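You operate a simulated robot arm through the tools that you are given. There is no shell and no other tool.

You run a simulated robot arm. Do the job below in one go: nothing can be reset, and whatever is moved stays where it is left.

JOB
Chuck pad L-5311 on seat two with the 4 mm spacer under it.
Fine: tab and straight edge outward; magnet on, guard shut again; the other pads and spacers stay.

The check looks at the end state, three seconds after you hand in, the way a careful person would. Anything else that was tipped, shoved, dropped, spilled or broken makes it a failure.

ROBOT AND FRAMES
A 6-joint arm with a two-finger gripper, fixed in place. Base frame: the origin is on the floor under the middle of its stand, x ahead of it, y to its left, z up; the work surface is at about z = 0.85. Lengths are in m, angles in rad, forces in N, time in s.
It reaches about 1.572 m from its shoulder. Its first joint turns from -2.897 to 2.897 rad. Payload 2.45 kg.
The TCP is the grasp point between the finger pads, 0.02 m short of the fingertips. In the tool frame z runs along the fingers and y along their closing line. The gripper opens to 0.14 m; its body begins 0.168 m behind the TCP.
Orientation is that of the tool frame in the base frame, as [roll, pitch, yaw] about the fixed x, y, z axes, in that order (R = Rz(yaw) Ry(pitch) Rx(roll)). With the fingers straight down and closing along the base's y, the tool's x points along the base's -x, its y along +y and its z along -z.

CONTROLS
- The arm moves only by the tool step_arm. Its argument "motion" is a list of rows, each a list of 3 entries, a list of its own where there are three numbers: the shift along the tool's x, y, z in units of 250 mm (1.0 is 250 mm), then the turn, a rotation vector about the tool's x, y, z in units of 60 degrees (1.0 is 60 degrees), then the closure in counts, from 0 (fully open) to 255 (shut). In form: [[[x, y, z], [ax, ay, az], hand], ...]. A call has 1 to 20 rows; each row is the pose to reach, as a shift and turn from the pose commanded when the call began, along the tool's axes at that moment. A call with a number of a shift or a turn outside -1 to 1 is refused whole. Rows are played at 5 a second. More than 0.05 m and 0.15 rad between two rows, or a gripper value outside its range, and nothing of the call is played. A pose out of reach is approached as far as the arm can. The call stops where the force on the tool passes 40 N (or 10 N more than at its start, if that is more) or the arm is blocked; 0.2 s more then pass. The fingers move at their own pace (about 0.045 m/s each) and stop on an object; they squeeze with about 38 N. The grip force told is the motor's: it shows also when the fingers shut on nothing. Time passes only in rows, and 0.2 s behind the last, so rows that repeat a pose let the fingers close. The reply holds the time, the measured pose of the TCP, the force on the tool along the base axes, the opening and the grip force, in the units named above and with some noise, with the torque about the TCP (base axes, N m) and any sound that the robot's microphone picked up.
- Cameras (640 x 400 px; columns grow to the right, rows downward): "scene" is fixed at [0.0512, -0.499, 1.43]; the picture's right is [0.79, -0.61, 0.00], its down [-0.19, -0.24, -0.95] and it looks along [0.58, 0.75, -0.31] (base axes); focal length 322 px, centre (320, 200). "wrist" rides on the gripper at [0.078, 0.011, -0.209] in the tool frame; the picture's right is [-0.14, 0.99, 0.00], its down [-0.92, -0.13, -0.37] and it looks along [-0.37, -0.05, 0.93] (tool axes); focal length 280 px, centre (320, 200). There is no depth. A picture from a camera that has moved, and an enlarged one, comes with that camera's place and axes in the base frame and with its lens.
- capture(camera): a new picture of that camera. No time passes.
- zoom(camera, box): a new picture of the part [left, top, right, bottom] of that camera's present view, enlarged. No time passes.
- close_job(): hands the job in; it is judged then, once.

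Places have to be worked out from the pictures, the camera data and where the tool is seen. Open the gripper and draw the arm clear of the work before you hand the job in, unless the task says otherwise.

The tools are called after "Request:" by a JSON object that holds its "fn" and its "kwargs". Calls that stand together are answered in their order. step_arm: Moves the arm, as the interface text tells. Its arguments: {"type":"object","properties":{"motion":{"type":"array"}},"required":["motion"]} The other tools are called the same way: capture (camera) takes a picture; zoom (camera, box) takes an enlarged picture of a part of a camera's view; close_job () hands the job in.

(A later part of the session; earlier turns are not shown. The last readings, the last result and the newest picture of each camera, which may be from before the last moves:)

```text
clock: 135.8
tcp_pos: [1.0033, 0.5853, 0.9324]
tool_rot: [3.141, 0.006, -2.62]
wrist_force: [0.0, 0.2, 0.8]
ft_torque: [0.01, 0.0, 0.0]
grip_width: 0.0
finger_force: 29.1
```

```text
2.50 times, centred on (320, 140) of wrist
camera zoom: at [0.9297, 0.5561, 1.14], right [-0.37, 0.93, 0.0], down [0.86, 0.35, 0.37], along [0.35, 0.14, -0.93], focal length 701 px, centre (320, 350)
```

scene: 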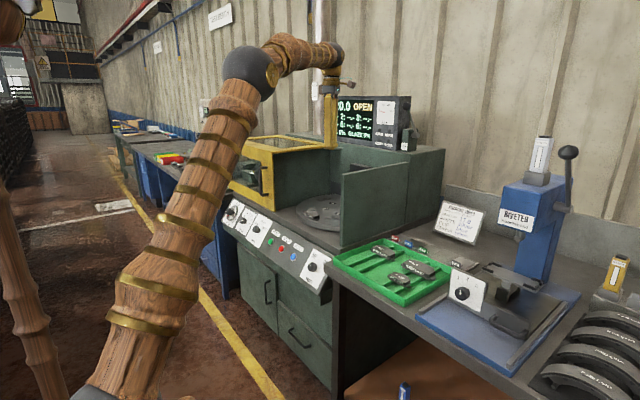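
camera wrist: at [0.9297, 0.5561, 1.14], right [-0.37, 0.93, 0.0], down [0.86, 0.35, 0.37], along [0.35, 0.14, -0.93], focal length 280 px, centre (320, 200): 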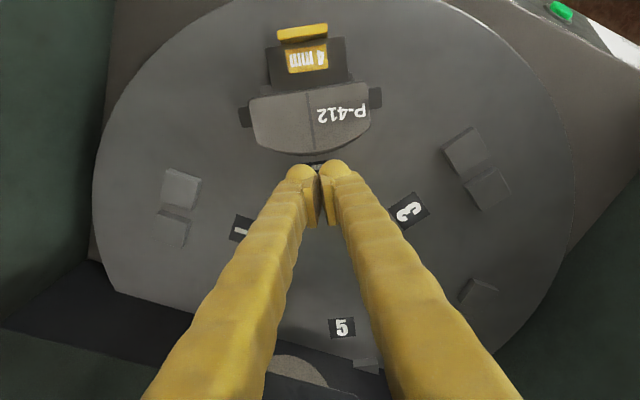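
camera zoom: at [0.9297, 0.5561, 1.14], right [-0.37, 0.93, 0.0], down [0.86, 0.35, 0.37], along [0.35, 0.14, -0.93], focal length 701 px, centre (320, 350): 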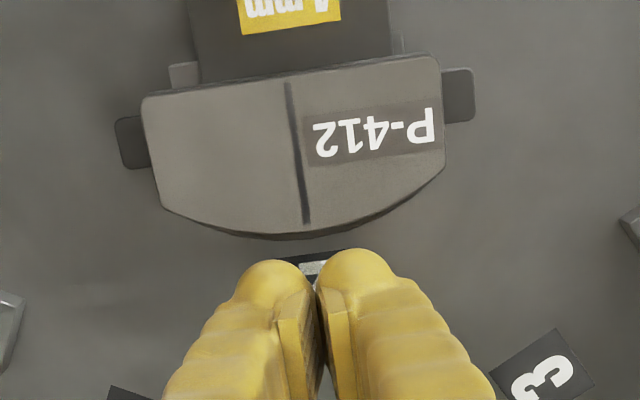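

Fingers are lined up with the pad's groove. I push outward in 2 mm steps, 16 mm to start with, and check.

Request:
{"fn": "step_arm", "kwargs": {"motion": [[[0.008, 0, 0], [0, 0, 0], 255], [[0.016, 0, 0], [0, 0, 0], 255], [[0.024, 0, 0], [0, 0, 0], 255], [[0.032, 0, 0], [0, 0, 0], 255], [[0.04, 0, 0], [0, 0, 0], 255], [[0.048, 0, 0], [0, 0, 0], 255], [[0.056, 0, 0], [0, 0, 0], 255], [[0.064, 0, 0], [0, 0, 0], 255]]}}

Request:
{"fn": "zoom", "kwargs": {"camera": "wrist", "box": [200, 60, 440, 220]}}

Request:
{"fn": "zoom", "kwargs": {"camera": "scene", "box": [305, 185, 350, 220]}}

```text
clock: 137.6
tcp_pos: [0.9903, 0.578, 0.9325]
tool_rot: [3.14, 0.004, -2.62]
wrist_force: [0.7, 1.0, 0.3]
ft_torque: [-0.02, 0.01, -0.01]
grip_width: 0.0002
finger_force: 29.5
```

```text
2.50 times, centred on (320, 140) of wrist
camera zoom: at [0.9166, 0.5473, 1.1399], right [-0.37, 0.93, 0.0], down [0.86, 0.35, 0.37], along [0.34, 0.14, -0.93], focal length 701 px, centre (320, 350)
```

zoom: 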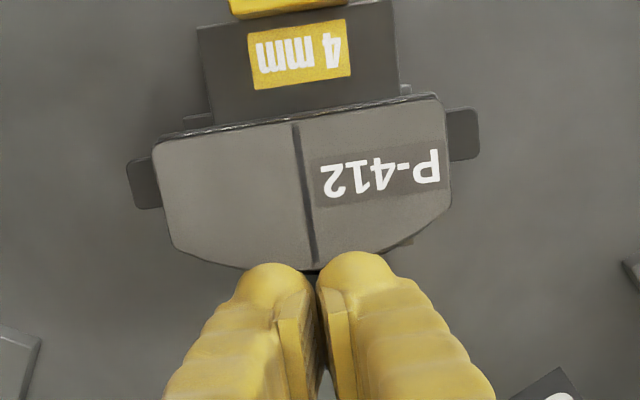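

```text
11.43 times, centred on (328, 202) of scene
camera zoom: at [0.0512, -0.499, 1.43], right [0.79, -0.61, 0.0], down [-0.19, -0.24, -0.95], along [0.58, 0.75, -0.31], focal length 3685 px, centre (234, 171)
```

zoom: 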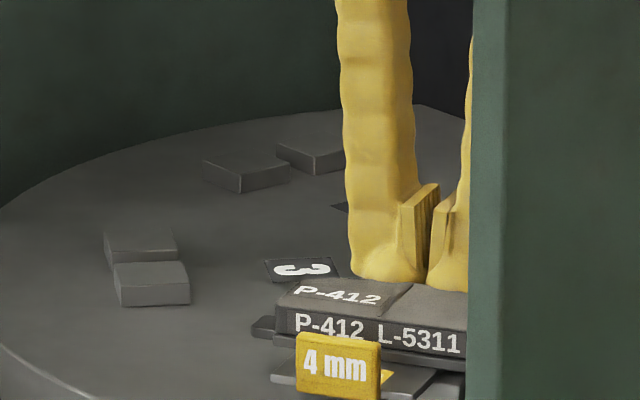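

The fingers just reached the pad's arc. I push another 14 mm outward in 2 mm steps.

Request:
{"fn": "step_arm", "kwargs": {"motion": [[[0.008, 0, 0], [0, 0, 0], 255], [[0.016, 0, 0], [0, 0, 0], 255], [[0.024, 0, 0], [0, 0, 0], 255], [[0.032, 0, 0], [0, 0, 0], 255], [[0.04, 0, 0], [0, 0, 0], 255], [[0.048, 0, 0], [0, 0, 0], 255], [[0.056, 0, 0], [0, 0, 0], 255]]}}

Request:
{"fn": "capture", "kwargs": {"camera": "wrist"}}

Request:
{"fn": "zoom", "kwargs": {"camera": "wrist", "box": [200, 60, 440, 220]}}

Request:
{"fn": "zoom", "kwargs": {"camera": "scene", "box": [305, 185, 350, 220]}}

```text
clock: 139.2
tcp_pos: [0.9776, 0.5708, 0.9334]
tool_rot: [-3.141, 0.006, -2.62]
wrist_force: [1.0, 0.1, 0.7]
ft_torque: [0.03, 0.0, 0.01]
grip_width: 0.0062
finger_force: 28.5
```

```text
taken
camera wrist: at [0.9043, 0.5407, 1.1405], right [-0.37, 0.93, 0.0], down [0.86, 0.35, 0.37], along [0.35, 0.14, -0.93], focal length 280 px, centre (320, 200)
```

wrist: 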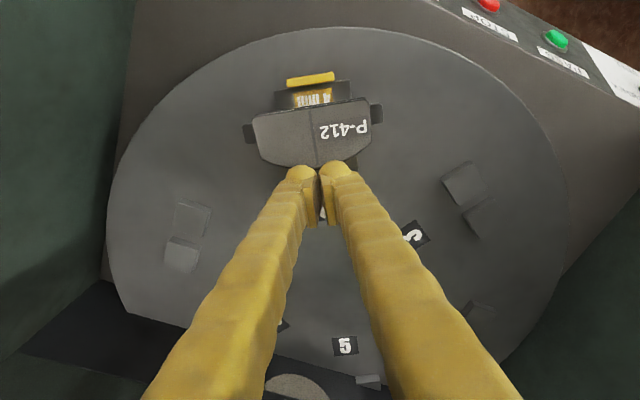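

```text
2.50 times, centred on (320, 140) of wrist
camera zoom: at [0.9043, 0.5407, 1.1405], right [-0.37, 0.93, 0.0], down [0.86, 0.35, 0.37], along [0.35, 0.14, -0.93], focal length 701 px, centre (320, 350)
```

zoom: 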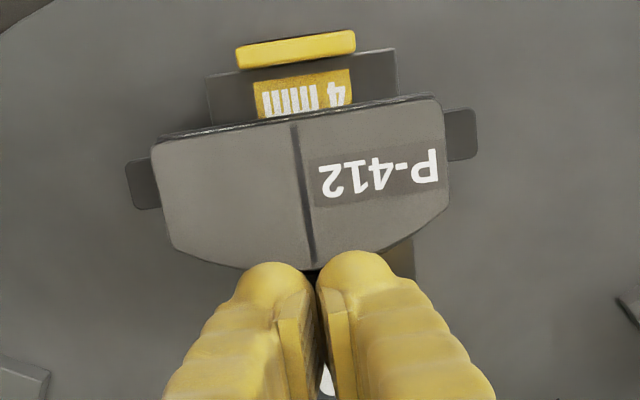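

```text
11.43 times, centred on (328, 202) of scene
camera zoom: at [0.0512, -0.499, 1.43], right [0.79, -0.61, 0.0], down [-0.19, -0.24, -0.95], along [0.58, 0.75, -0.31], focal length 3685 px, centre (234, 171)
```

zoom: 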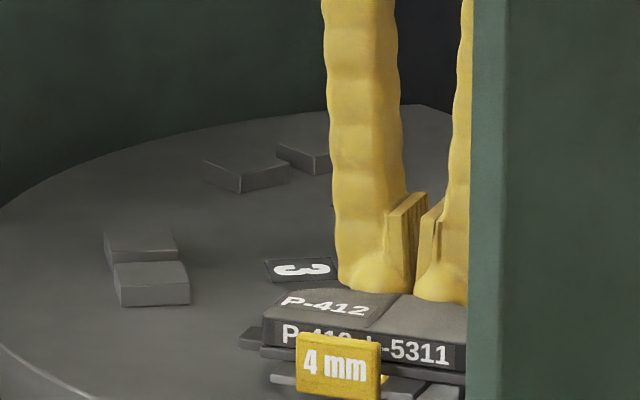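

The pad slid to the seat centre (image-based: straight edge at +21 mm, apex at −21 mm from centre), and the spacer stayed in place. I back off inward and rise.

Request:
{"fn": "step_arm", "kwargs": {"motion": [[[-0.016, 0, 0], [0, 0, 0], 255], [[-0.04, 0, 0], [0, 0, 0], 255], [[-0.06, 0, 0], [0, 0, 0], 255], [[-0.06, 0, -0.1], [0, 0, 0], 255], [[-0.06, 0, -0.25], [0, 0, 0], 255], [[-0.06, 0, -0.38], [0, 0, 0], 255]]}}

Request:
{"fn": "capture", "kwargs": {"camera": "wrist"}}

Request:
{"fn": "zoom", "kwargs": {"camera": "wrist", "box": [200, 40, 440, 200]}}

Request:
{"fn": "zoom", "kwargs": {"camera": "scene", "box": [295, 180, 350, 222]}}

```text
clock: 140.6
tcp_pos: [0.9898, 0.5777, 1.0281]
tool_rot: [-3.141, 0.004, -2.62]
wrist_force: [1.1, 0.4, -0.2]
ft_torque: [0.01, -0.02, 0.01]
grip_width: 0.0
finger_force: 29.4
```

```text
taken
camera wrist: at [0.9166, 0.5486, 1.2347], right [-0.37, 0.93, 0.0], down [0.86, 0.35, 0.37], along [0.34, 0.14, -0.93], focal length 280 px, centre (320, 200)
```

wrist: 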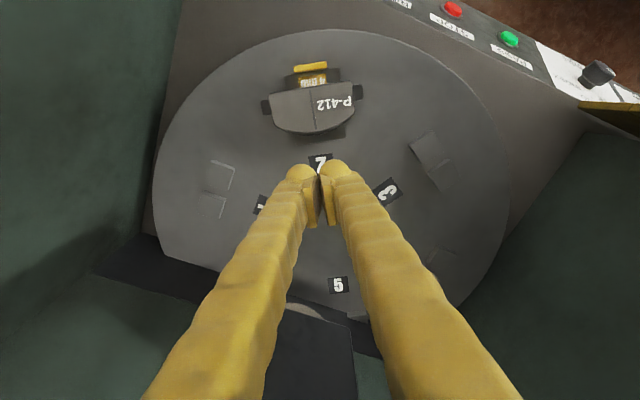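

```text
2.50 times, centred on (320, 120) of wrist
camera zoom: at [0.9166, 0.5486, 1.2347], right [-0.37, 0.93, 0.0], down [0.86, 0.35, 0.37], along [0.34, 0.14, -0.93], focal length 701 px, centre (320, 400)
```

zoom: 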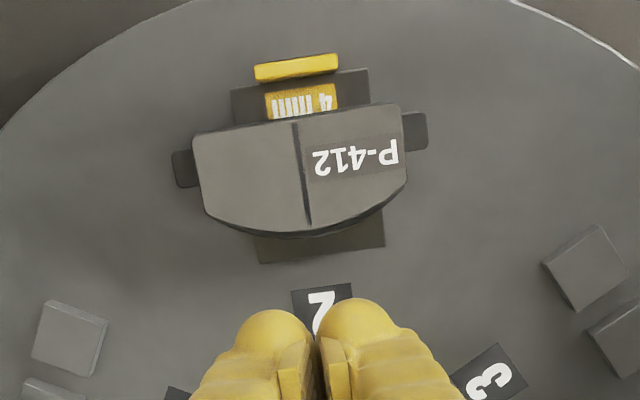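

```text
9.52 times, centred on (322, 201) of scene
camera zoom: at [0.0512, -0.499, 1.43], right [0.79, -0.61, 0.0], down [-0.19, -0.24, -0.95], along [0.58, 0.75, -0.31], focal length 3070 px, centre (296, 190)
```

zoom: 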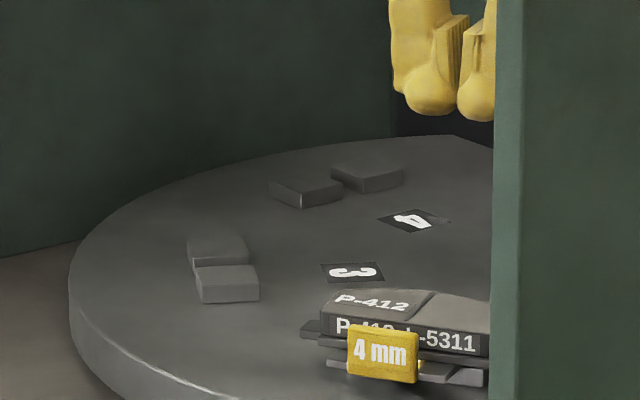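

Pad and spacer look right: pad centred on the spacer, straight edge and tab outward. Next is the magnet knob at about (0.737, 0.441, 0.767) on the sloped panel; I move back out in front of the machine.

Request:
{"fn": "step_arm", "kwargs": {"motion": [[[0.05, 0.03, -0.1], [0, 0, 0.0], 255], [[0.17, 0.1, -0.2], [0, 0, 0.07], 255], [[0.3, 0.17, -0.2], [0, 0, 0.14], 230], [[0.42, 0.24, -0.2], [0, 0, 0.21], 200], [[0.54, 0.31, -0.2], [0, 0, 0.28], 170], [[0.65, 0.375, -0.2], [0, 0, 0.35], 140], [[0.76, 0.44, -0.2], [0, 0, 0.42], 120], [[0.8675, 0.4985, -0.2], [0, 0, 0.5], 110]]}}

Request:
{"fn": "capture", "kwargs": {"camera": "wrist"}}

```text
clock: 142.4
tcp_pos: [0.7419, 0.5766, 1.0789]
tool_rot: [3.141, 0.004, 3.138]
wrist_force: [1.0, -0.3, -1.6]
ft_torque: [-0.01, 0.01, 0.0]
grip_width: 0.0798
finger_force: 0.1
```

```text
taken
camera wrist: at [0.663, 0.5879, 1.2857], right [0.14, 0.99, 0.0], down [0.92, -0.13, 0.37], along [0.37, -0.05, -0.93], focal length 280 px, centre (320, 200)
```

wrist: 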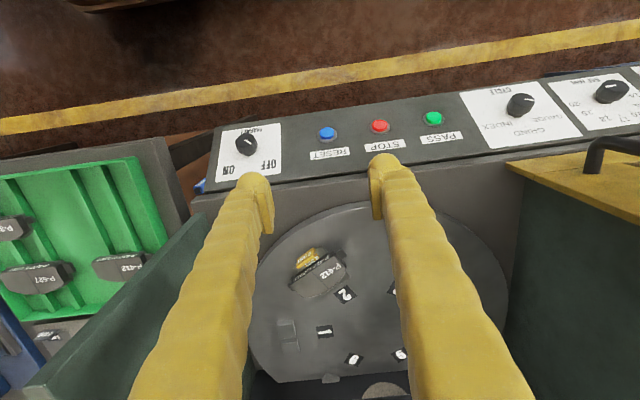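

I check the seat from this angle and the knob closely.

Request:
{"fn": "zoom", "kwargs": {"camera": "wrist", "box": [260, 230, 380, 320]}}

Request:
{"fn": "zoom", "kwargs": {"camera": "wrist", "box": [200, 100, 300, 200]}}

Request:
{"fn": "zoom", "kwargs": {"camera": "scene", "box": [280, 230, 350, 285]}}

```text
4.44 times, centred on (320, 275) of wrist
camera zoom: at [0.663, 0.5879, 1.2857], right [0.14, 0.99, 0.0], down [0.92, -0.13, 0.37], along [0.37, -0.05, -0.93], focal length 1246 px, centre (320, -133)
```

zoom: 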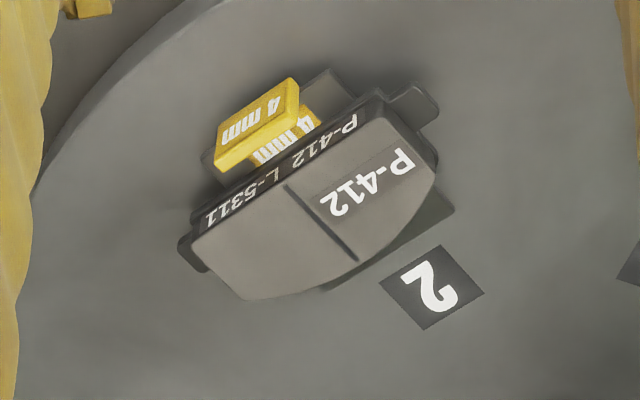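

```text
4.00 times, centred on (250, 150) of wrist
camera zoom: at [0.663, 0.5879, 1.2857], right [0.14, 0.99, 0.0], down [0.92, -0.13, 0.37], along [0.37, -0.05, -0.93], focal length 1122 px, centre (600, 400)
```

zoom: 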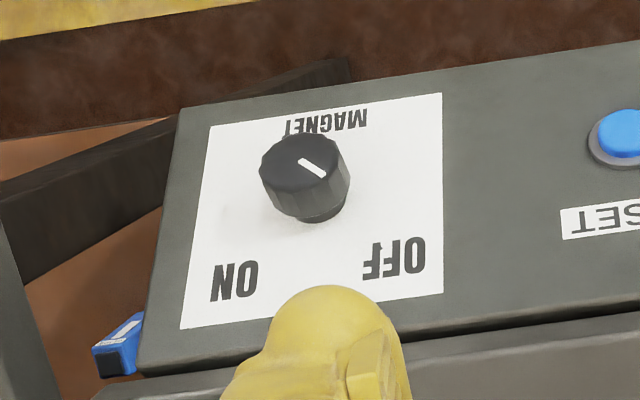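

```text
7.27 times, centred on (315, 258) of scene
camera zoom: at [0.0512, -0.499, 1.43], right [0.79, -0.61, 0.0], down [-0.19, -0.24, -0.95], along [0.58, 0.75, -0.31], focal length 2345 px, centre (356, -218)
```

zoom: 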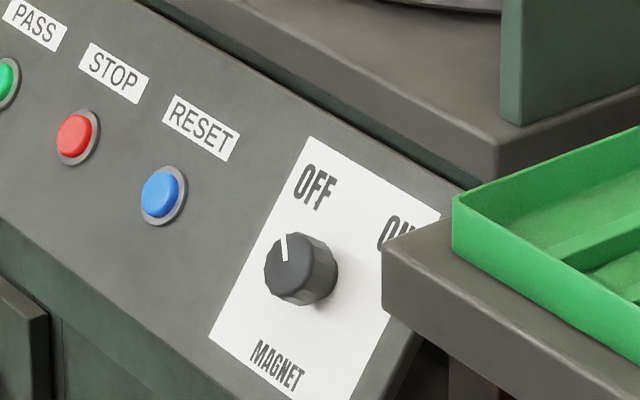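

The pointer is at OFF (−45°) and ON is at +45°; the panel is tilted about 54° from horizontal, knob face centre ≈ (0.734, 0.4415, 0.772). I tilt the gripper to face the panel and approach in two steps.

Request:
{"fn": "step_arm", "kwargs": {"motion": [[[0.071, -0.068, 0.04], [0, -0.1125, 0], 110], [[0.142, -0.135, 0.079], [0, -0.225, 0], 110], [[0.213, -0.203, 0.119], [0, -0.3375, 0], 110], [[0.284, -0.27, 0.158], [0, -0.45, 0], 110], [[0.355, -0.338, 0.198], [0, -0.5625, 0], 110], [[0.426, -0.405, 0.237], [0, -0.675, 0], 110], [[0.497, -0.473, 0.277], [0, -0.7875, 0], 110], [[0.568, -0.54, 0.316], [0, -0.9, 0], 110]]}}

Request:
{"fn": "capture", "kwargs": {"camera": "wrist"}}

Request:
{"fn": "capture", "kwargs": {"camera": "scene"}}

```text
clock: 144.2
tcp_pos: [0.6034, 0.4358, 0.9845]
tool_rot: [-3.123, 0.936, -3.141]
wrist_force: [0.2, 0.6, 0.1]
ft_torque: [0.0, -0.01, 0.03]
grip_width: 0.0796
finger_force: 0.1
```

```text
taken
camera wrist: at [0.3895, 0.4508, 1.0437], right [0.1, 0.99, 0.1], down [0.25, -0.12, 0.96], along [0.96, -0.07, -0.26], focal length 280 px, centre (320, 200)
```

wrist: 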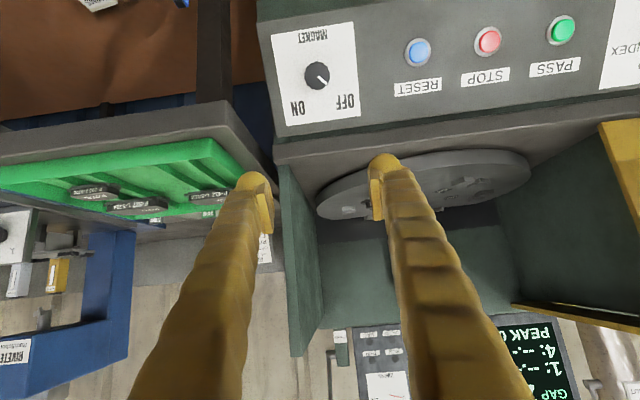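

```text
taken
```

scene: 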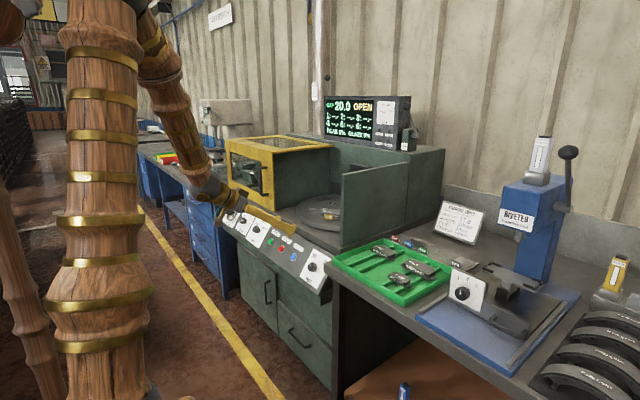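

The knob is at about (0.734, 0.440, 0.765) by this view. I move to the pre-grasp pose ~9 cm off the knob along its axis, correcting a 1° roll.

Request:
{"fn": "step_arm", "kwargs": {"motion": [[[0.063, 0.004, 0.094], [-0.003, 0, 0], 110], [[0.126, 0.008, 0.188], [-0.006, 0, 0], 110], [[0.19, 0.012, 0.283], [-0.009, 0, 0], 110], [[0.253, 0.016, 0.377], [-0.012, 0, 0], 110], [[0.316, 0.02, 0.471], [-0.015, 0, 0], 110], [[0.379, 0.023, 0.565], [-0.0178, 0, 0], 110], [[0.379, 0.023, 0.565], [-0.0178, 0, 0], 110]]}}

Request:
{"fn": "capture", "kwargs": {"camera": "wrist"}}

Request:
{"fn": "zoom", "kwargs": {"camera": "wrist", "box": [220, 60, 440, 220]}}

Request:
{"fn": "zoom", "kwargs": {"camera": "scene", "box": [220, 190, 350, 290]}}

```text
clock: 145.8
tcp_pos: [0.6567, 0.4487, 0.837]
tool_rot: [3.119, 0.945, 3.134]
wrist_force: [0.0, -0.1, 0.3]
ft_torque: [-0.03, 0.0, 0.04]
grip_width: 0.0797
finger_force: 0.0
```

```text
taken
camera wrist: at [0.4415, 0.4567, 0.8955], right [0.07, 0.99, 0.13], down [0.24, -0.14, 0.96], along [0.97, -0.03, -0.25], focal length 280 px, centre (320, 200)
```

wrist: 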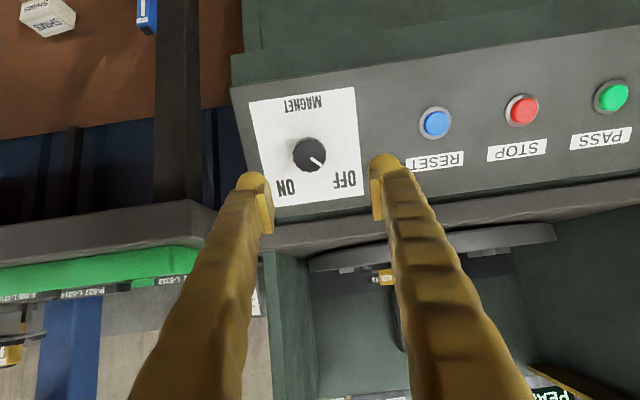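

```text
2.50 times, centred on (330, 140) of wrist
camera zoom: at [0.4415, 0.4567, 0.8955], right [0.07, 0.99, 0.13], down [0.24, -0.14, 0.96], along [0.97, -0.03, -0.25], focal length 701 px, centre (295, 350)
```

zoom: 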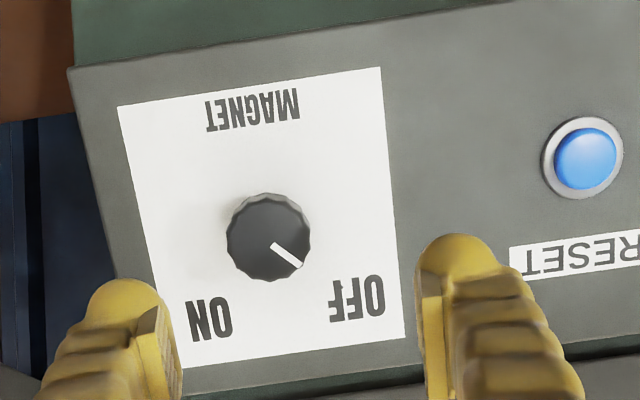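

```text
4.00 times, centred on (285, 240) of scene
camera zoom: at [0.0512, -0.499, 1.43], right [0.79, -0.61, 0.0], down [-0.19, -0.24, -0.95], along [0.58, 0.75, -0.31], focal length 1290 px, centre (460, 40)
```

zoom: 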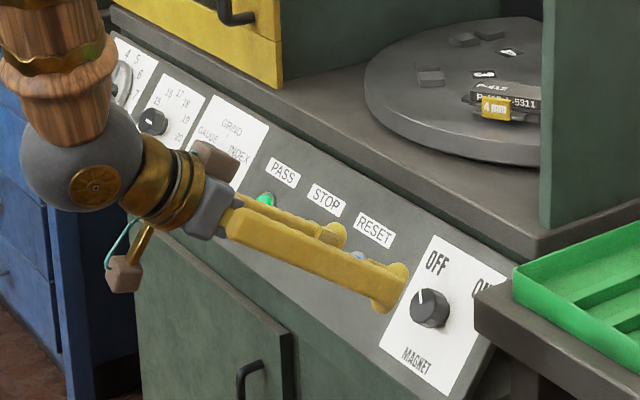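

The earlier reading was apparently transient; I take a settled reading.

Request:
{"fn": "step_arm", "kwargs": {"motion": [[[0, 0, 0], [0, 0, 0], 110], [[0, 0, 0], [0, 0, 0], 110]]}}

```text
clock: 146.4
tcp_pos: [0.6566, 0.4499, 0.8379]
tool_rot: [3.12, 0.946, 3.135]
wrist_force: [1.1, -0.6, 0.3]
ft_torque: [0.02, 0.01, -0.02]
grip_width: 0.0797
finger_force: 0.1
```

Settled pose known. The knob is ~12 mm along tool +x and ~9 mm along tool −y from my axis; I align, fix the roll, and advance to ~4 cm from the knob face.

Request:
{"fn": "step_arm", "kwargs": {"motion": [[[0.02, -0.015, 0.06], [0.01, 0, 0], 110], [[0.047, -0.034, 0.12], [0.0206, 0, 0], 110], [[0.047, -0.034, 0.19], [0.0206, 0, 0], 110], [[0.047, -0.034, 0.252], [0.0206, 0, 0], 110], [[0.047, -0.034, 0.252], [0.0206, 0, 0], 110], [[0.047, -0.034, 0.252], [0.0206, 0, 0], 110]]}}

Request:
{"fn": "capture", "kwargs": {"camera": "wrist"}}

Request:
{"fn": "zoom", "kwargs": {"camera": "wrist", "box": [230, 100, 410, 230]}}

Request:
{"fn": "zoom", "kwargs": {"camera": "scene", "box": [250, 210, 350, 290]}}

```text
clock: 147.8
tcp_pos: [0.701, 0.4416, 0.7929]
tool_rot: [3.14, 0.946, 3.135]
wrist_force: [-0.1, 0.0, -0.3]
ft_torque: [-0.01, 0.04, -0.02]
grip_width: 0.0798
finger_force: 0.0
```

```text
taken
camera wrist: at [0.4866, 0.4543, 0.8495], right [0.09, 0.99, 0.11], down [0.24, -0.13, 0.96], along [0.97, -0.06, -0.25], focal length 280 px, centre (320, 200)
```

wrist: 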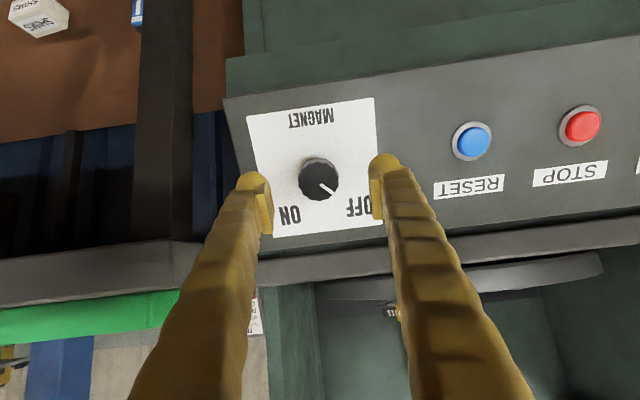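

```text
3.08 times, centred on (320, 165) of wrist
camera zoom: at [0.4866, 0.4543, 0.8495], right [0.09, 0.99, 0.11], down [0.24, -0.13, 0.96], along [0.97, -0.06, -0.25], focal length 863 px, centre (320, 308)
```

zoom: 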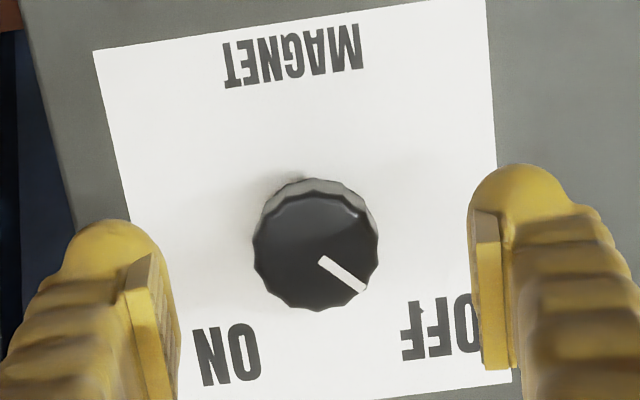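

```text
5.00 times, centred on (300, 250) of scene
camera zoom: at [0.0512, -0.499, 1.43], right [0.79, -0.61, 0.0], down [-0.19, -0.24, -0.95], along [0.58, 0.75, -0.31], focal length 1612 px, centre (420, -50)
```

zoom: 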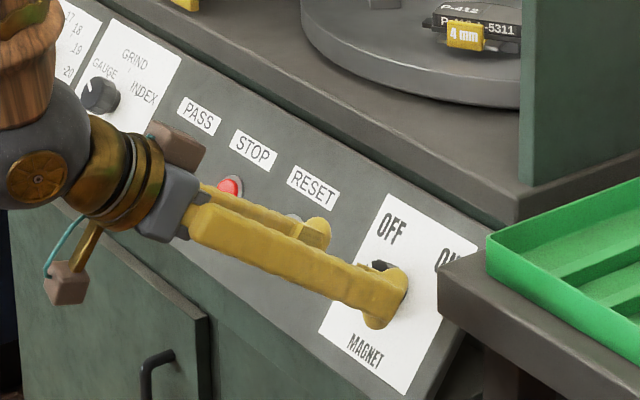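

Now well aligned: ~1 mm and ~2.5 mm small corrections. I advance 36 mm so the knob comes between the pads.

Request:
{"fn": "step_arm", "kwargs": {"motion": [[[-0.003, -0.006, 0.04], [0, 0, 0], 110], [[-0.005, -0.0105, 0.08], [0, 0, 0], 110], [[-0.005, -0.0105, 0.12], [0, 0, 0], 110], [[-0.005, -0.0105, 0.144], [0, 0, 0], 110], [[-0.005, -0.0105, 0.144], [0, 0, 0], 110]]}}

Request:
{"fn": "zoom", "kwargs": {"camera": "wrist", "box": [230, 120, 410, 250]}}

Request:
{"fn": "zoom", "kwargs": {"camera": "scene", "box": [250, 210, 350, 290]}}

```text
clock: 149.0
tcp_pos: [0.7306, 0.4399, 0.7702]
tool_rot: [3.139, 0.947, 3.134]
wrist_force: [0.1, -0.8, 0.0]
ft_torque: [0.01, 0.0, 0.03]
grip_width: 0.0794
finger_force: 0.1
```

```text
3.08 times, centred on (320, 185) of wrist
camera zoom: at [0.5159, 0.452, 0.8285], right [0.09, 0.99, 0.11], down [0.24, -0.13, 0.96], along [0.97, -0.06, -0.25], focal length 863 px, centre (320, 246)
```

zoom: 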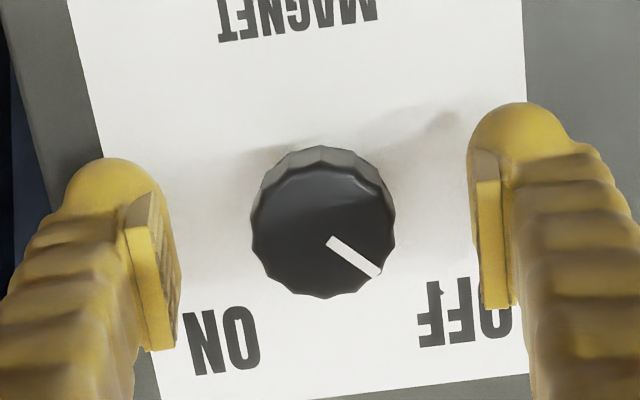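

```text
5.00 times, centred on (300, 250) of scene
camera zoom: at [0.0512, -0.499, 1.43], right [0.79, -0.61, 0.0], down [-0.19, -0.24, -0.95], along [0.58, 0.75, -0.31], focal length 1612 px, centre (420, -50)
```

zoom: 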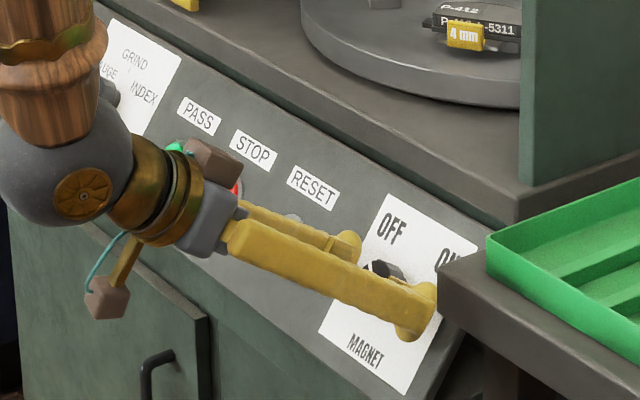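

The knob is centred between the fingers. I advance 2 mm more and close on it.

Request:
{"fn": "step_arm", "kwargs": {"motion": [[[0, 0, 0.008], [0, 0, 0], 110], [[0, 0, 0.008], [0, 0, 0], 140], [[0, 0, 0.008], [0, 0, 0], 170], [[0, 0, 0.008], [0, 0, 0], 200], [[0, 0, 0.008], [0, 0, 0], 255], [[0, 0, 0.008], [0, 0, 0], 255]]}}

Request:
{"fn": "zoom", "kwargs": {"camera": "wrist", "box": [230, 120, 410, 250]}}

```text
clock: 150.4
tcp_pos: [0.7332, 0.4395, 0.7703]
tool_rot: [3.139, 0.946, 3.136]
wrist_force: [2.7, 18.6, -4.1]
ft_torque: [0.11, 0.01, 0.2]
grip_width: 0.036
finger_force: 39.3
```

```text
3.08 times, centred on (320, 185) of wrist
camera zoom: at [0.5179, 0.4524, 0.8276], right [0.08, 0.99, 0.11], down [0.24, -0.13, 0.96], along [0.97, -0.05, -0.25], focal length 863 px, centre (320, 246)
```

zoom: 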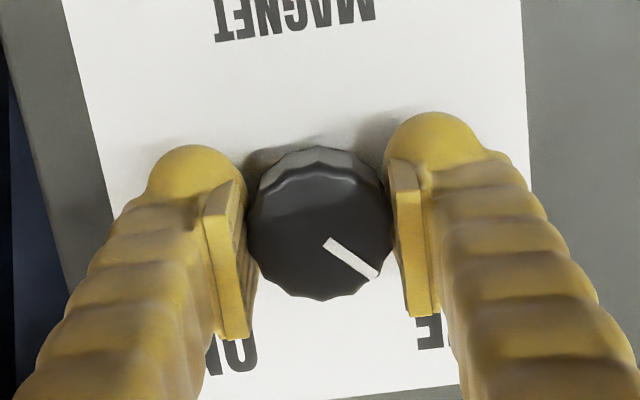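

Firm grip on the knob (36 mm). I relieve the sideways load by ~1.5 mm and turn clockwise (tool +z) 45° first.

Request:
{"fn": "step_arm", "kwargs": {"motion": [[[0, 0.005, 0], [0, 0, 0], 255], [[0, 0.005, 0], [0, 0, 0.1], 255], [[0, 0.005, 0], [0, 0, 0.2], 255], [[0, 0.005, 0], [0, 0, 0.3], 255], [[0, 0.005, 0], [0, 0, 0.4], 255], [[0, 0.005, 0], [0, 0, 0.5], 255], [[0, 0.005, 0], [0, 0, 0.6], 255], [[0, 0.005, 0], [0, 0, 0.7], 255], [[0, 0.005, 0], [0, 0, 0.75], 255]]}}

Request:
{"fn": "zoom", "kwargs": {"camera": "wrist", "box": [230, 120, 410, 250]}}

Request:
{"fn": "zoom", "kwargs": {"camera": "scene", "box": [250, 80, 420, 290]}}

```text
clock: 151.2
tcp_pos: [0.7339, 0.4411, 0.772]
tool_rot: [2.933, 0.908, 2.849]
wrist_force: [5.6, 0.7, -4.5]
ft_torque: [-0.1, 0.21, 0.1]
grip_width: 0.0358
finger_force: 44.7
out of reach, approached as far as the arm can: row 3
stopped in row 3: the force on the tool passed its limit at 65 N (the readings are from after the stop); the commanded pose is now the measured one
```

```text
3.08 times, centred on (320, 185) of wrist
camera zoom: at [0.522, 0.4704, 0.8355], right [0.2, 0.95, 0.23], down [0.23, -0.28, 0.93], along [0.95, -0.14, -0.28], focal length 863 px, centre (320, 246)
```

zoom: 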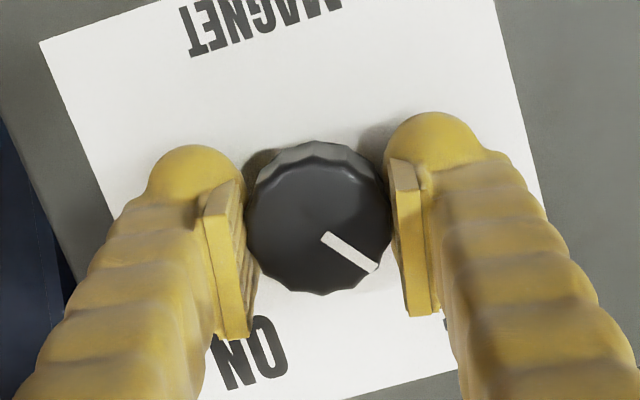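

```text
1.90 times, centred on (335, 185) of scene
camera zoom: at [0.0512, -0.499, 1.43], right [0.79, -0.61, 0.0], down [-0.19, -0.24, -0.95], along [0.58, 0.75, -0.31], focal length 614 px, centre (291, 229)
```

zoom: 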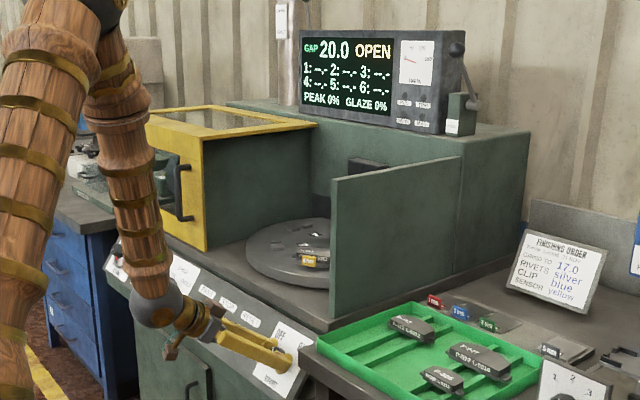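

The wrist hit its limit in that direction after ~10°. I'll release, back off, and re-grip with the hand turned −90° so the turn comes back through free range.

Request:
{"fn": "step_arm", "kwargs": {"motion": [[[0, 0, 0], [0, 0, 0], 200], [[0, 0, 0], [0, 0, 0], 160], [[0, 0, 0], [0, 0, 0], 130], [[0, 0, 0], [0, 0, 0], 120], [[0, 0, -0.06], [0, 0, 0], 120], [[0, 0, -0.16], [0, 0, 0], 120], [[0, 0, -0.28], [0, 0, 0], 120], [[0, 0, -0.28], [0, 0, 0], 120]]}}

Request:
{"fn": "capture", "kwargs": {"camera": "wrist"}}

Request:
{"fn": "zoom", "kwargs": {"camera": "wrist", "box": [230, 80, 410, 210]}}

```text
clock: 153.0
tcp_pos: [0.6776, 0.4403, 0.8136]
tool_rot: [2.932, 0.909, 2.849]
wrist_force: [0.4, 0.0, 0.6]
ft_torque: [0.01, 0.04, 0.02]
grip_width: 0.0743
finger_force: 0.0
```

```text
taken
camera wrist: at [0.4661, 0.4706, 0.8777], right [0.2, 0.95, 0.23], down [0.23, -0.28, 0.93], along [0.95, -0.14, -0.28], focal length 280 px, centre (320, 200)
```

wrist: 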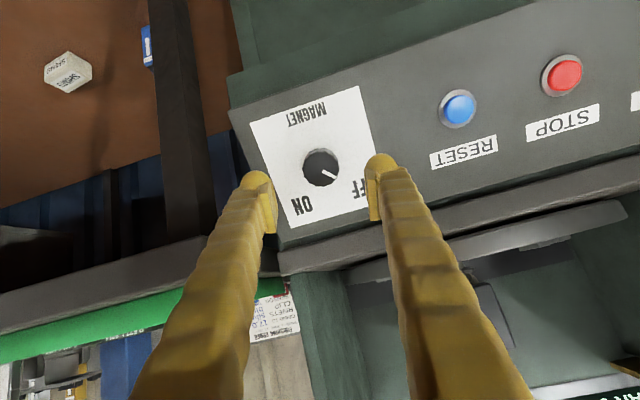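

```text
3.08 times, centred on (320, 145) of wrist
camera zoom: at [0.4661, 0.4706, 0.8777], right [0.2, 0.95, 0.23], down [0.23, -0.28, 0.93], along [0.95, -0.14, -0.28], focal length 863 px, centre (320, 369)
```

zoom: 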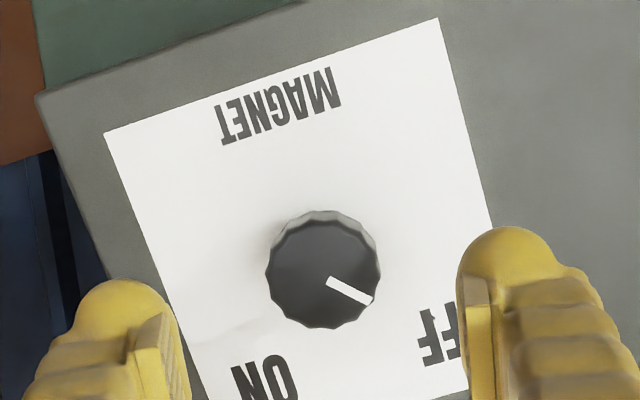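

The knob pointer is still at OFF. I rotate the hand −60° now, then correct the remaining angle precisely.

Request:
{"fn": "step_arm", "kwargs": {"motion": [[[0, 0, -0.02], [0, 0, -0.125], 120], [[0, 0, -0.04], [0, 0, -0.25], 120], [[0, 0, -0.06], [0, 0, -0.375], 120], [[0, 0, -0.06], [0, 0, -0.5], 120], [[0, 0, -0.06], [0, 0, -0.625], 120], [[0, 0, -0.06], [0, 0, -0.75], 120], [[0, 0, -0.06], [0, 0, -0.875], 120], [[0, 0, -0.06], [0, 0, -1.0], 120], [[0, 0, -0.06], [0, 0, -1.0], 120], [[0, 0, -0.06], [0, 0, -1.0], 120]]}}

Request:
{"fn": "capture", "kwargs": {"camera": "wrist"}}

```text
clock: 155.2
tcp_pos: [0.6653, 0.4425, 0.8227]
tool_rot: [-2.34, 0.529, -2.055]
wrist_force: [0.2, 0.3, -0.5]
ft_torque: [-0.02, -0.02, -0.01]
grip_width: 0.0739
finger_force: 0.1
```

```text
taken
camera wrist: at [0.4618, 0.3951, 0.901], right [-0.39, 0.74, -0.55], down [0.13, 0.63, 0.77], along [0.91, 0.22, -0.34], focal length 280 px, centre (320, 200)
```

wrist: 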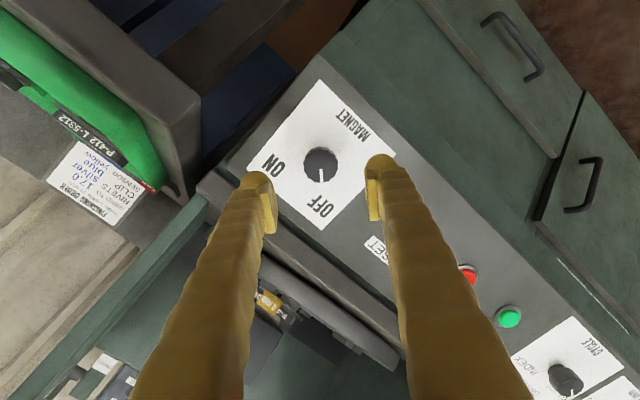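

The hand turned freely. I complete the turn to −90° with a small tilt correction so the tool axis matches the knob axis.

Request:
{"fn": "step_arm", "kwargs": {"motion": [[[0, 0, 0], [0.002, -0.006, -0.134], 120], [[0, 0, 0], [0.004, -0.011, -0.268], 120], [[0, 0, 0], [0.006, -0.017, -0.401], 120], [[0, 0, 0], [0.008, -0.023, -0.535], 120], [[0, 0, 0], [0.0097, -0.0283, -0.669], 120], [[0, 0, 0], [0.0097, -0.0283, -0.669], 120], [[0, 0, 0], [0.0097, -0.0283, -0.669], 120]]}}

Request:
{"fn": "capture", "kwargs": {"camera": "wrist"}}

Request:
{"fn": "zoom", "kwargs": {"camera": "wrist", "box": [230, 80, 410, 210]}}

```text
clock: 156.8
tcp_pos: [0.6653, 0.442, 0.8217]
tool_rot: [-2.194, 0.0, -1.571]
wrist_force: [-0.3, -0.7, -0.4]
ft_torque: [0.03, -0.07, 0.01]
grip_width: 0.0741
finger_force: 0.0
```

```text
taken
camera wrist: at [0.4899, 0.3651, 0.935], right [-0.58, 0.14, -0.8], down [-0.22, 0.92, 0.32], along [0.78, 0.37, -0.5], focal length 280 px, centre (320, 200)
```

wrist: 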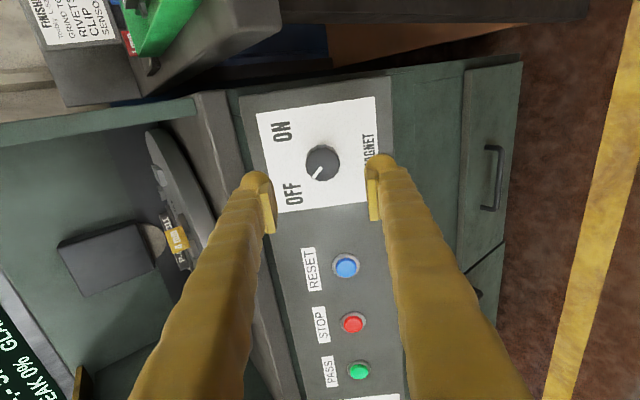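

```text
3.08 times, centred on (320, 145) of wrist
camera zoom: at [0.4899, 0.3651, 0.935], right [-0.58, 0.14, -0.8], down [-0.22, 0.92, 0.32], along [0.78, 0.37, -0.5], focal length 863 px, centre (320, 369)
```

zoom: 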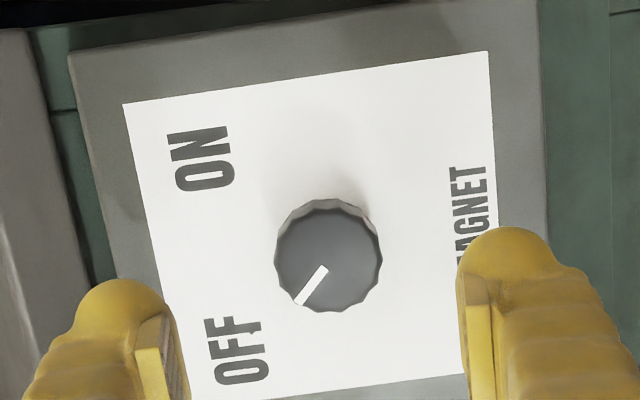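

Tool axis now matches the panel normal. Small offsets of ~2.5 mm remain; I correct and advance 5 cm.

Request:
{"fn": "step_arm", "kwargs": {"motion": [[[0.005, 0.005, 0.05], [0, 0, 0], 120], [[0.01, 0.011, 0.1], [0, 0, 0], 120], [[0.01, 0.011, 0.16], [0, 0, 0], 120], [[0.01, 0.011, 0.2], [0, 0, 0], 120], [[0.01, 0.011, 0.2], [0, 0, 0], 120], [[0.01, 0.011, 0.2], [0, 0, 0], 120]]}}

Request:
{"fn": "zoom", "kwargs": {"camera": "wrist", "box": [230, 100, 410, 230]}}

Request:
{"fn": "zoom", "kwargs": {"camera": "scene", "box": [250, 200, 360, 290]}}

```text
clock: 158.2
tcp_pos: [0.7045, 0.4397, 0.7923]
tool_rot: [-2.196, 0.0, -1.571]
wrist_force: [0.4, 0.5, 1.2]
ft_torque: [0.05, -0.01, 0.01]
grip_width: 0.074
finger_force: 0.1
```

```text
3.08 times, centred on (320, 165) of wrist
camera zoom: at [0.5289, 0.3625, 0.9036], right [-0.58, 0.14, -0.8], down [-0.22, 0.92, 0.32], along [0.78, 0.37, -0.5], focal length 863 px, centre (320, 308)
```

zoom: 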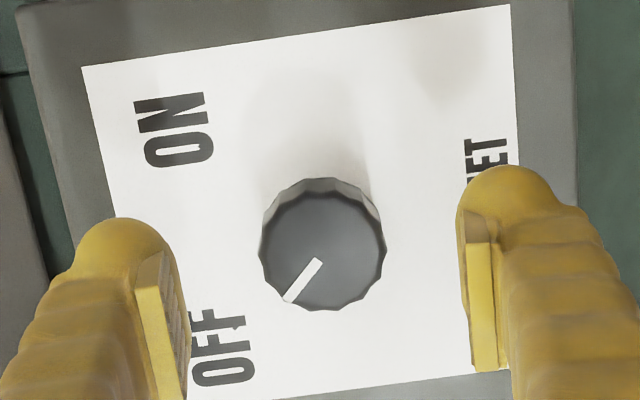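

```text
4.44 times, centred on (305, 245) of scene
camera zoom: at [0.0512, -0.499, 1.43], right [0.79, -0.61, 0.0], down [-0.19, -0.24, -0.95], along [0.58, 0.75, -0.31], focal length 1433 px, centre (387, 0)
```

zoom: 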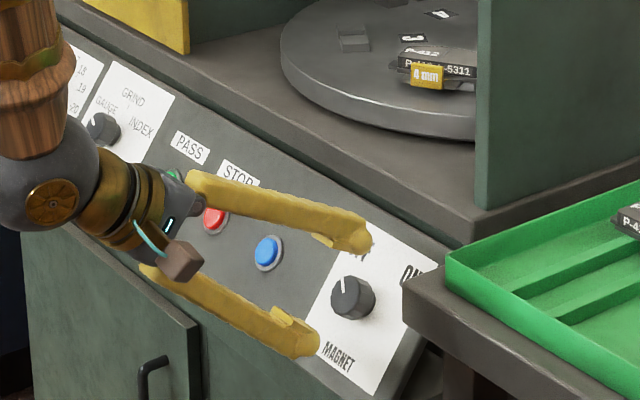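

Perfectly centred now. I advance 37 mm and close on the knob.

Request:
{"fn": "step_arm", "kwargs": {"motion": [[[0, 0, 0.04], [0, 0, 0], 120], [[0, 0, 0.08], [0, 0, 0], 120], [[0, 0, 0.12], [0, 0, 0], 120], [[0, 0, 0.148], [0, 0, 0], 120], [[0, 0, 0.148], [0, 0, 0], 150], [[0, 0, 0.148], [0, 0, 0], 175], [[0, 0, 0.148], [0, 0, 0], 200], [[0, 0, 0.148], [0, 0, 0], 255], [[0, 0, 0.148], [0, 0, 0], 255]]}}

Request:
{"fn": "zoom", "kwargs": {"camera": "wrist", "box": [230, 120, 410, 250]}}

```text
clock: 160.2
tcp_pos: [0.7346, 0.4401, 0.7694]
tool_rot: [-2.195, 0.0, -1.57]
wrist_force: [2.2, 1.5, -5.6]
ft_torque: [0.02, -0.01, 0.02]
grip_width: 0.0361
finger_force: 45.3
```

```text
3.08 times, centred on (320, 185) of wrist
camera zoom: at [0.559, 0.362, 0.8814], right [-0.58, 0.14, -0.8], down [-0.22, 0.92, 0.32], along [0.78, 0.37, -0.5], focal length 863 px, centre (320, 246)
```

zoom: 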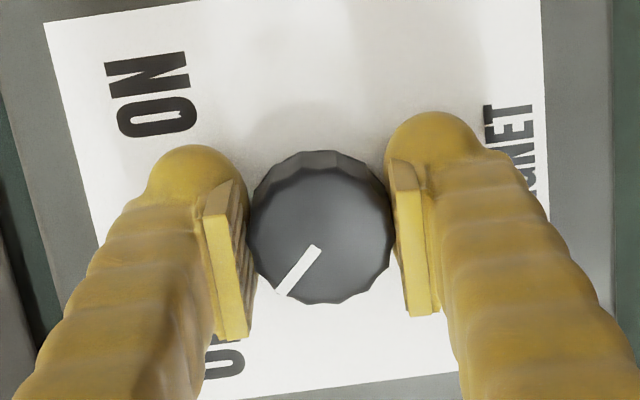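

Good grip with low side load. I turn clockwise by 18° first and check that the pointer moves.

Request:
{"fn": "step_arm", "kwargs": {"motion": [[[0, 0, 0], [0, 0, 0.075], 255], [[0, 0, 0], [0, 0, 0.15], 255], [[0, 0, 0], [0, 0, 0.225], 255], [[0, 0, 0], [0, 0, 0.3], 255], [[0, 0, 0], [0, 0, 0.3], 255]]}}

Request:
{"fn": "zoom", "kwargs": {"camera": "wrist", "box": [230, 120, 410, 250]}}

```text
clock: 161.4
tcp_pos: [0.7347, 0.4393, 0.7684]
tool_rot: [-2.22, 0.253, -1.758]
wrist_force: [21.8, -5.0, -21.2]
ft_torque: [-0.19, 0.06, -0.08]
grip_width: 0.0361
finger_force: 45.6
```

```text
3.08 times, centred on (320, 185) of wrist
camera zoom: at [0.5449, 0.3694, 0.8623], right [-0.53, 0.44, -0.73], down [-0.06, 0.84, 0.55], along [0.85, 0.33, -0.41], focal length 863 px, centre (320, 246)
```

zoom: 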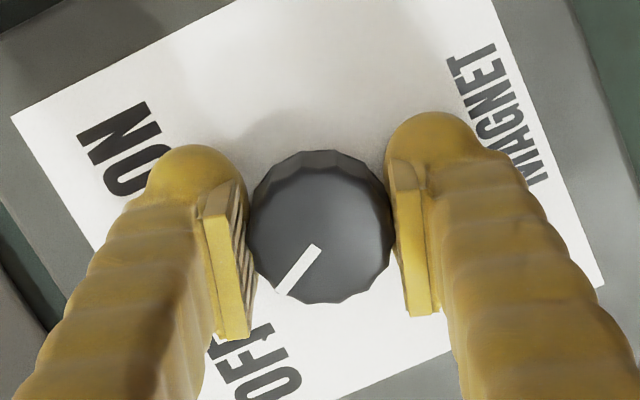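

The knob turns with the hand. A 30 N axial pull built up, so I ease 1 mm inward and continue turning another 36°.

Request:
{"fn": "step_arm", "kwargs": {"motion": [[[0, 0, 0.004], [0, 0, 0.0], 255], [[0, 0, 0.004], [0, 0, 0.075], 255], [[0, 0, 0.004], [0, 0, 0.15], 255], [[0, 0, 0.004], [0, 0, 0.225], 255], [[0, 0, 0.004], [0, 0, 0.3], 255], [[0, 0, 0.004], [0, 0, 0.3], 255]]}}

Request:
{"fn": "zoom", "kwargs": {"camera": "wrist", "box": [230, 120, 410, 250]}}

```text
clock: 162.6
tcp_pos: [0.7354, 0.4402, 0.7701]
tool_rot: [-2.296, 0.491, -1.968]
wrist_force: [-6.1, -4.9, 7.9]
ft_torque: [-0.1, -0.04, -0.07]
grip_width: 0.0363
finger_force: 45.1
stopped in row 6: the force on the tool passed its limit at 41 N (the readings are from after the stop); the commanded pose is now the measured one
```

```text
3.08 times, centred on (320, 185) of wrist
camera zoom: at [0.5334, 0.3832, 0.8462], right [-0.42, 0.69, -0.59], down [0.08, 0.67, 0.73], along [0.9, 0.27, -0.34], focal length 863 px, centre (320, 246)
```

zoom: 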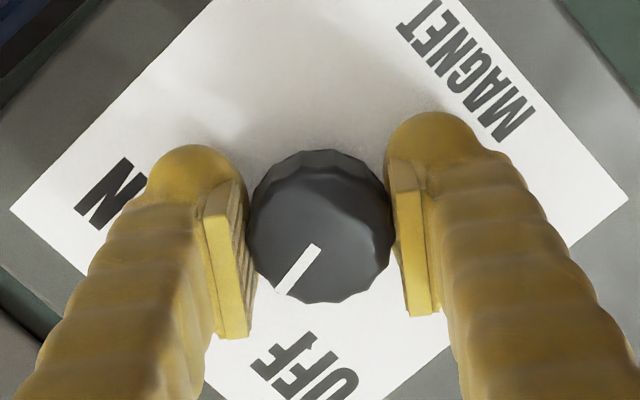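

About 36° done, forces relaxed. I continue with another 18°.

Request:
{"fn": "step_arm", "kwargs": {"motion": [[[0, 0, 0], [0, 0, 0.06], 255], [[0, 0, 0], [0, 0, 0.12], 255], [[0, 0, 0], [0, 0, 0.18], 255], [[0, 0, 0], [0, 0, 0.24], 255], [[0, 0, 0], [0, 0, 0.3], 255]]}}

Request:
{"fn": "zoom", "kwargs": {"camera": "wrist", "box": [230, 120, 410, 250]}}

```text
clock: 163.8
tcp_pos: [0.7338, 0.4409, 0.7694]
tool_rot: [-2.456, 0.71, -2.243]
wrist_force: [8.9, 4.2, -3.0]
ft_torque: [0.06, 0.0, 0.01]
grip_width: 0.0361
finger_force: 45.5
```

```text
3.08 times, centred on (320, 185) of wrist
camera zoom: at [0.5245, 0.4029, 0.8339], right [-0.28, 0.88, -0.39], down [0.18, 0.44, 0.88], along [0.94, 0.18, -0.28], focal length 863 px, centre (320, 246)
```

zoom: 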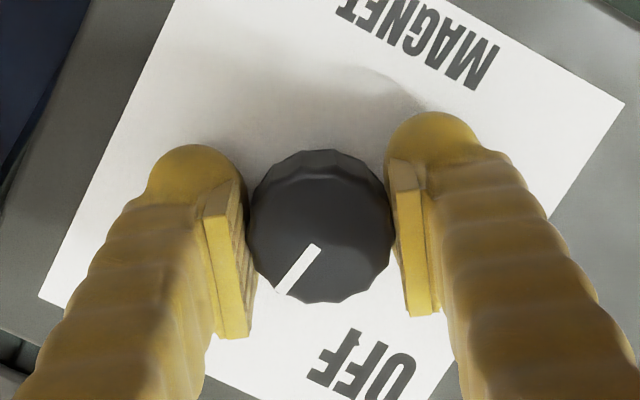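

Roughly 56° done. Another 18°.

Request:
{"fn": "step_arm", "kwargs": {"motion": [[[0, 0, 0], [0, 0, 0.06], 255], [[0, 0, 0], [0, 0, 0.12], 255], [[0, 0, 0], [0, 0, 0.18], 255], [[0, 0, 0], [0, 0, 0.24], 255], [[0, 0, 0], [0, 0, 0.3], 255]]}}

Request:
{"fn": "zoom", "kwargs": {"camera": "wrist", "box": [230, 120, 410, 250]}}

Request:
{"fn": "zoom", "kwargs": {"camera": "scene", "box": [320, 85, 420, 155]}}

```text
clock: 165.0
tcp_pos: [0.7342, 0.4405, 0.7684]
tool_rot: [-2.729, 0.876, -2.625]
wrist_force: [-8.2, 8.1, 11.2]
ft_torque: [0.1, 0.04, 0.02]
grip_width: 0.0361
finger_force: 45.0
```

```text
3.08 times, centred on (320, 185) of wrist
camera zoom: at [0.5196, 0.4262, 0.8271], right [-0.11, 0.98, -0.15], down [0.24, 0.17, 0.96], along [0.97, 0.07, -0.25], focal length 863 px, centre (320, 246)
```

zoom: 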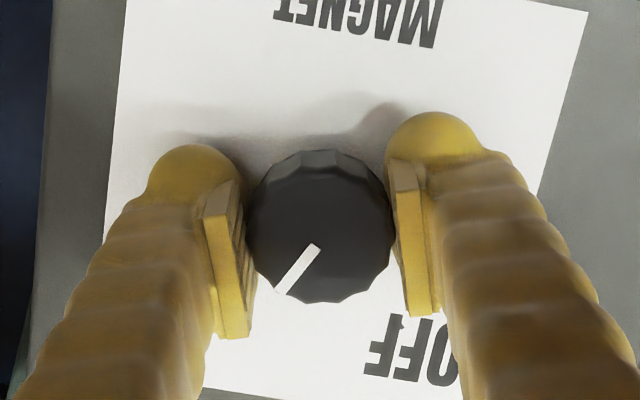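

```text
5.71 times, centred on (370, 120) of scene
camera zoom: at [0.0512, -0.499, 1.43], right [0.79, -0.61, 0.0], down [-0.19, -0.24, -0.95], along [0.58, 0.75, -0.31], focal length 1842 px, centre (34, 657)
```

zoom: 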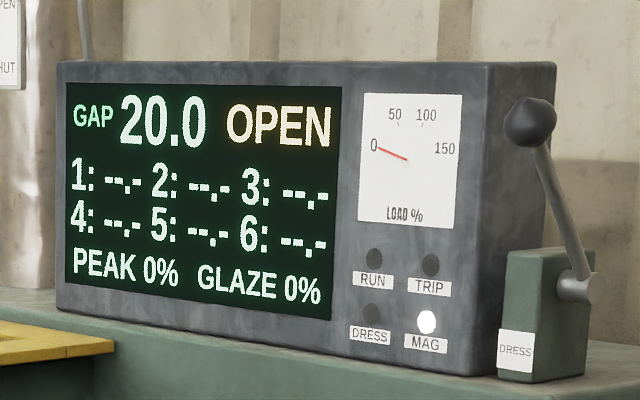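

The MAG lamp on the display is lit. I finish the turn to the ON mark (~16° more), which stays within the wrist's range.

Request:
{"fn": "step_arm", "kwargs": {"motion": [[[0, 0, 0], [0, 0, 0.06], 255], [[0, 0, 0], [0, 0, 0.12], 255], [[0, 0, 0], [0, 0, 0.18], 255], [[0, 0, 0], [0, 0, 0.23], 255], [[0, 0, 0], [0, 0, 0.27], 255]]}}

Request:
{"fn": "zoom", "kwargs": {"camera": "wrist", "box": [230, 120, 410, 250]}}

```text
clock: 166.2
tcp_pos: [0.7343, 0.4398, 0.769]
tool_rot: [-3.087, 0.944, -3.076]
wrist_force: [-5.1, 21.5, -0.7]
ft_torque: [0.16, 0.02, 0.16]
grip_width: 0.0363
finger_force: 45.3
```

```text
3.08 times, centred on (320, 185) of wrist
camera zoom: at [0.5191, 0.4484, 0.8266], right [0.06, 1.0, 0.08], down [0.24, -0.09, 0.97], along [0.97, -0.04, -0.25], focal length 863 px, centre (320, 246)
```

zoom: 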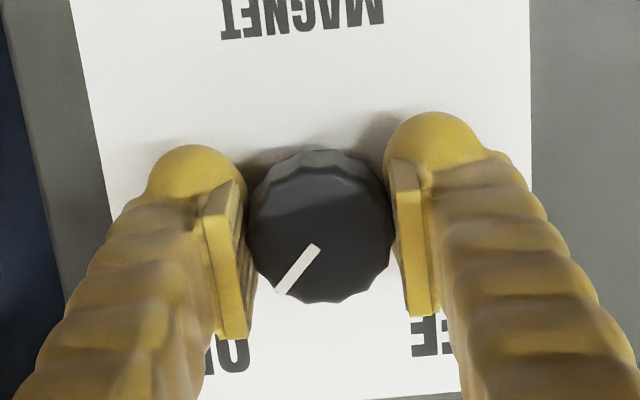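

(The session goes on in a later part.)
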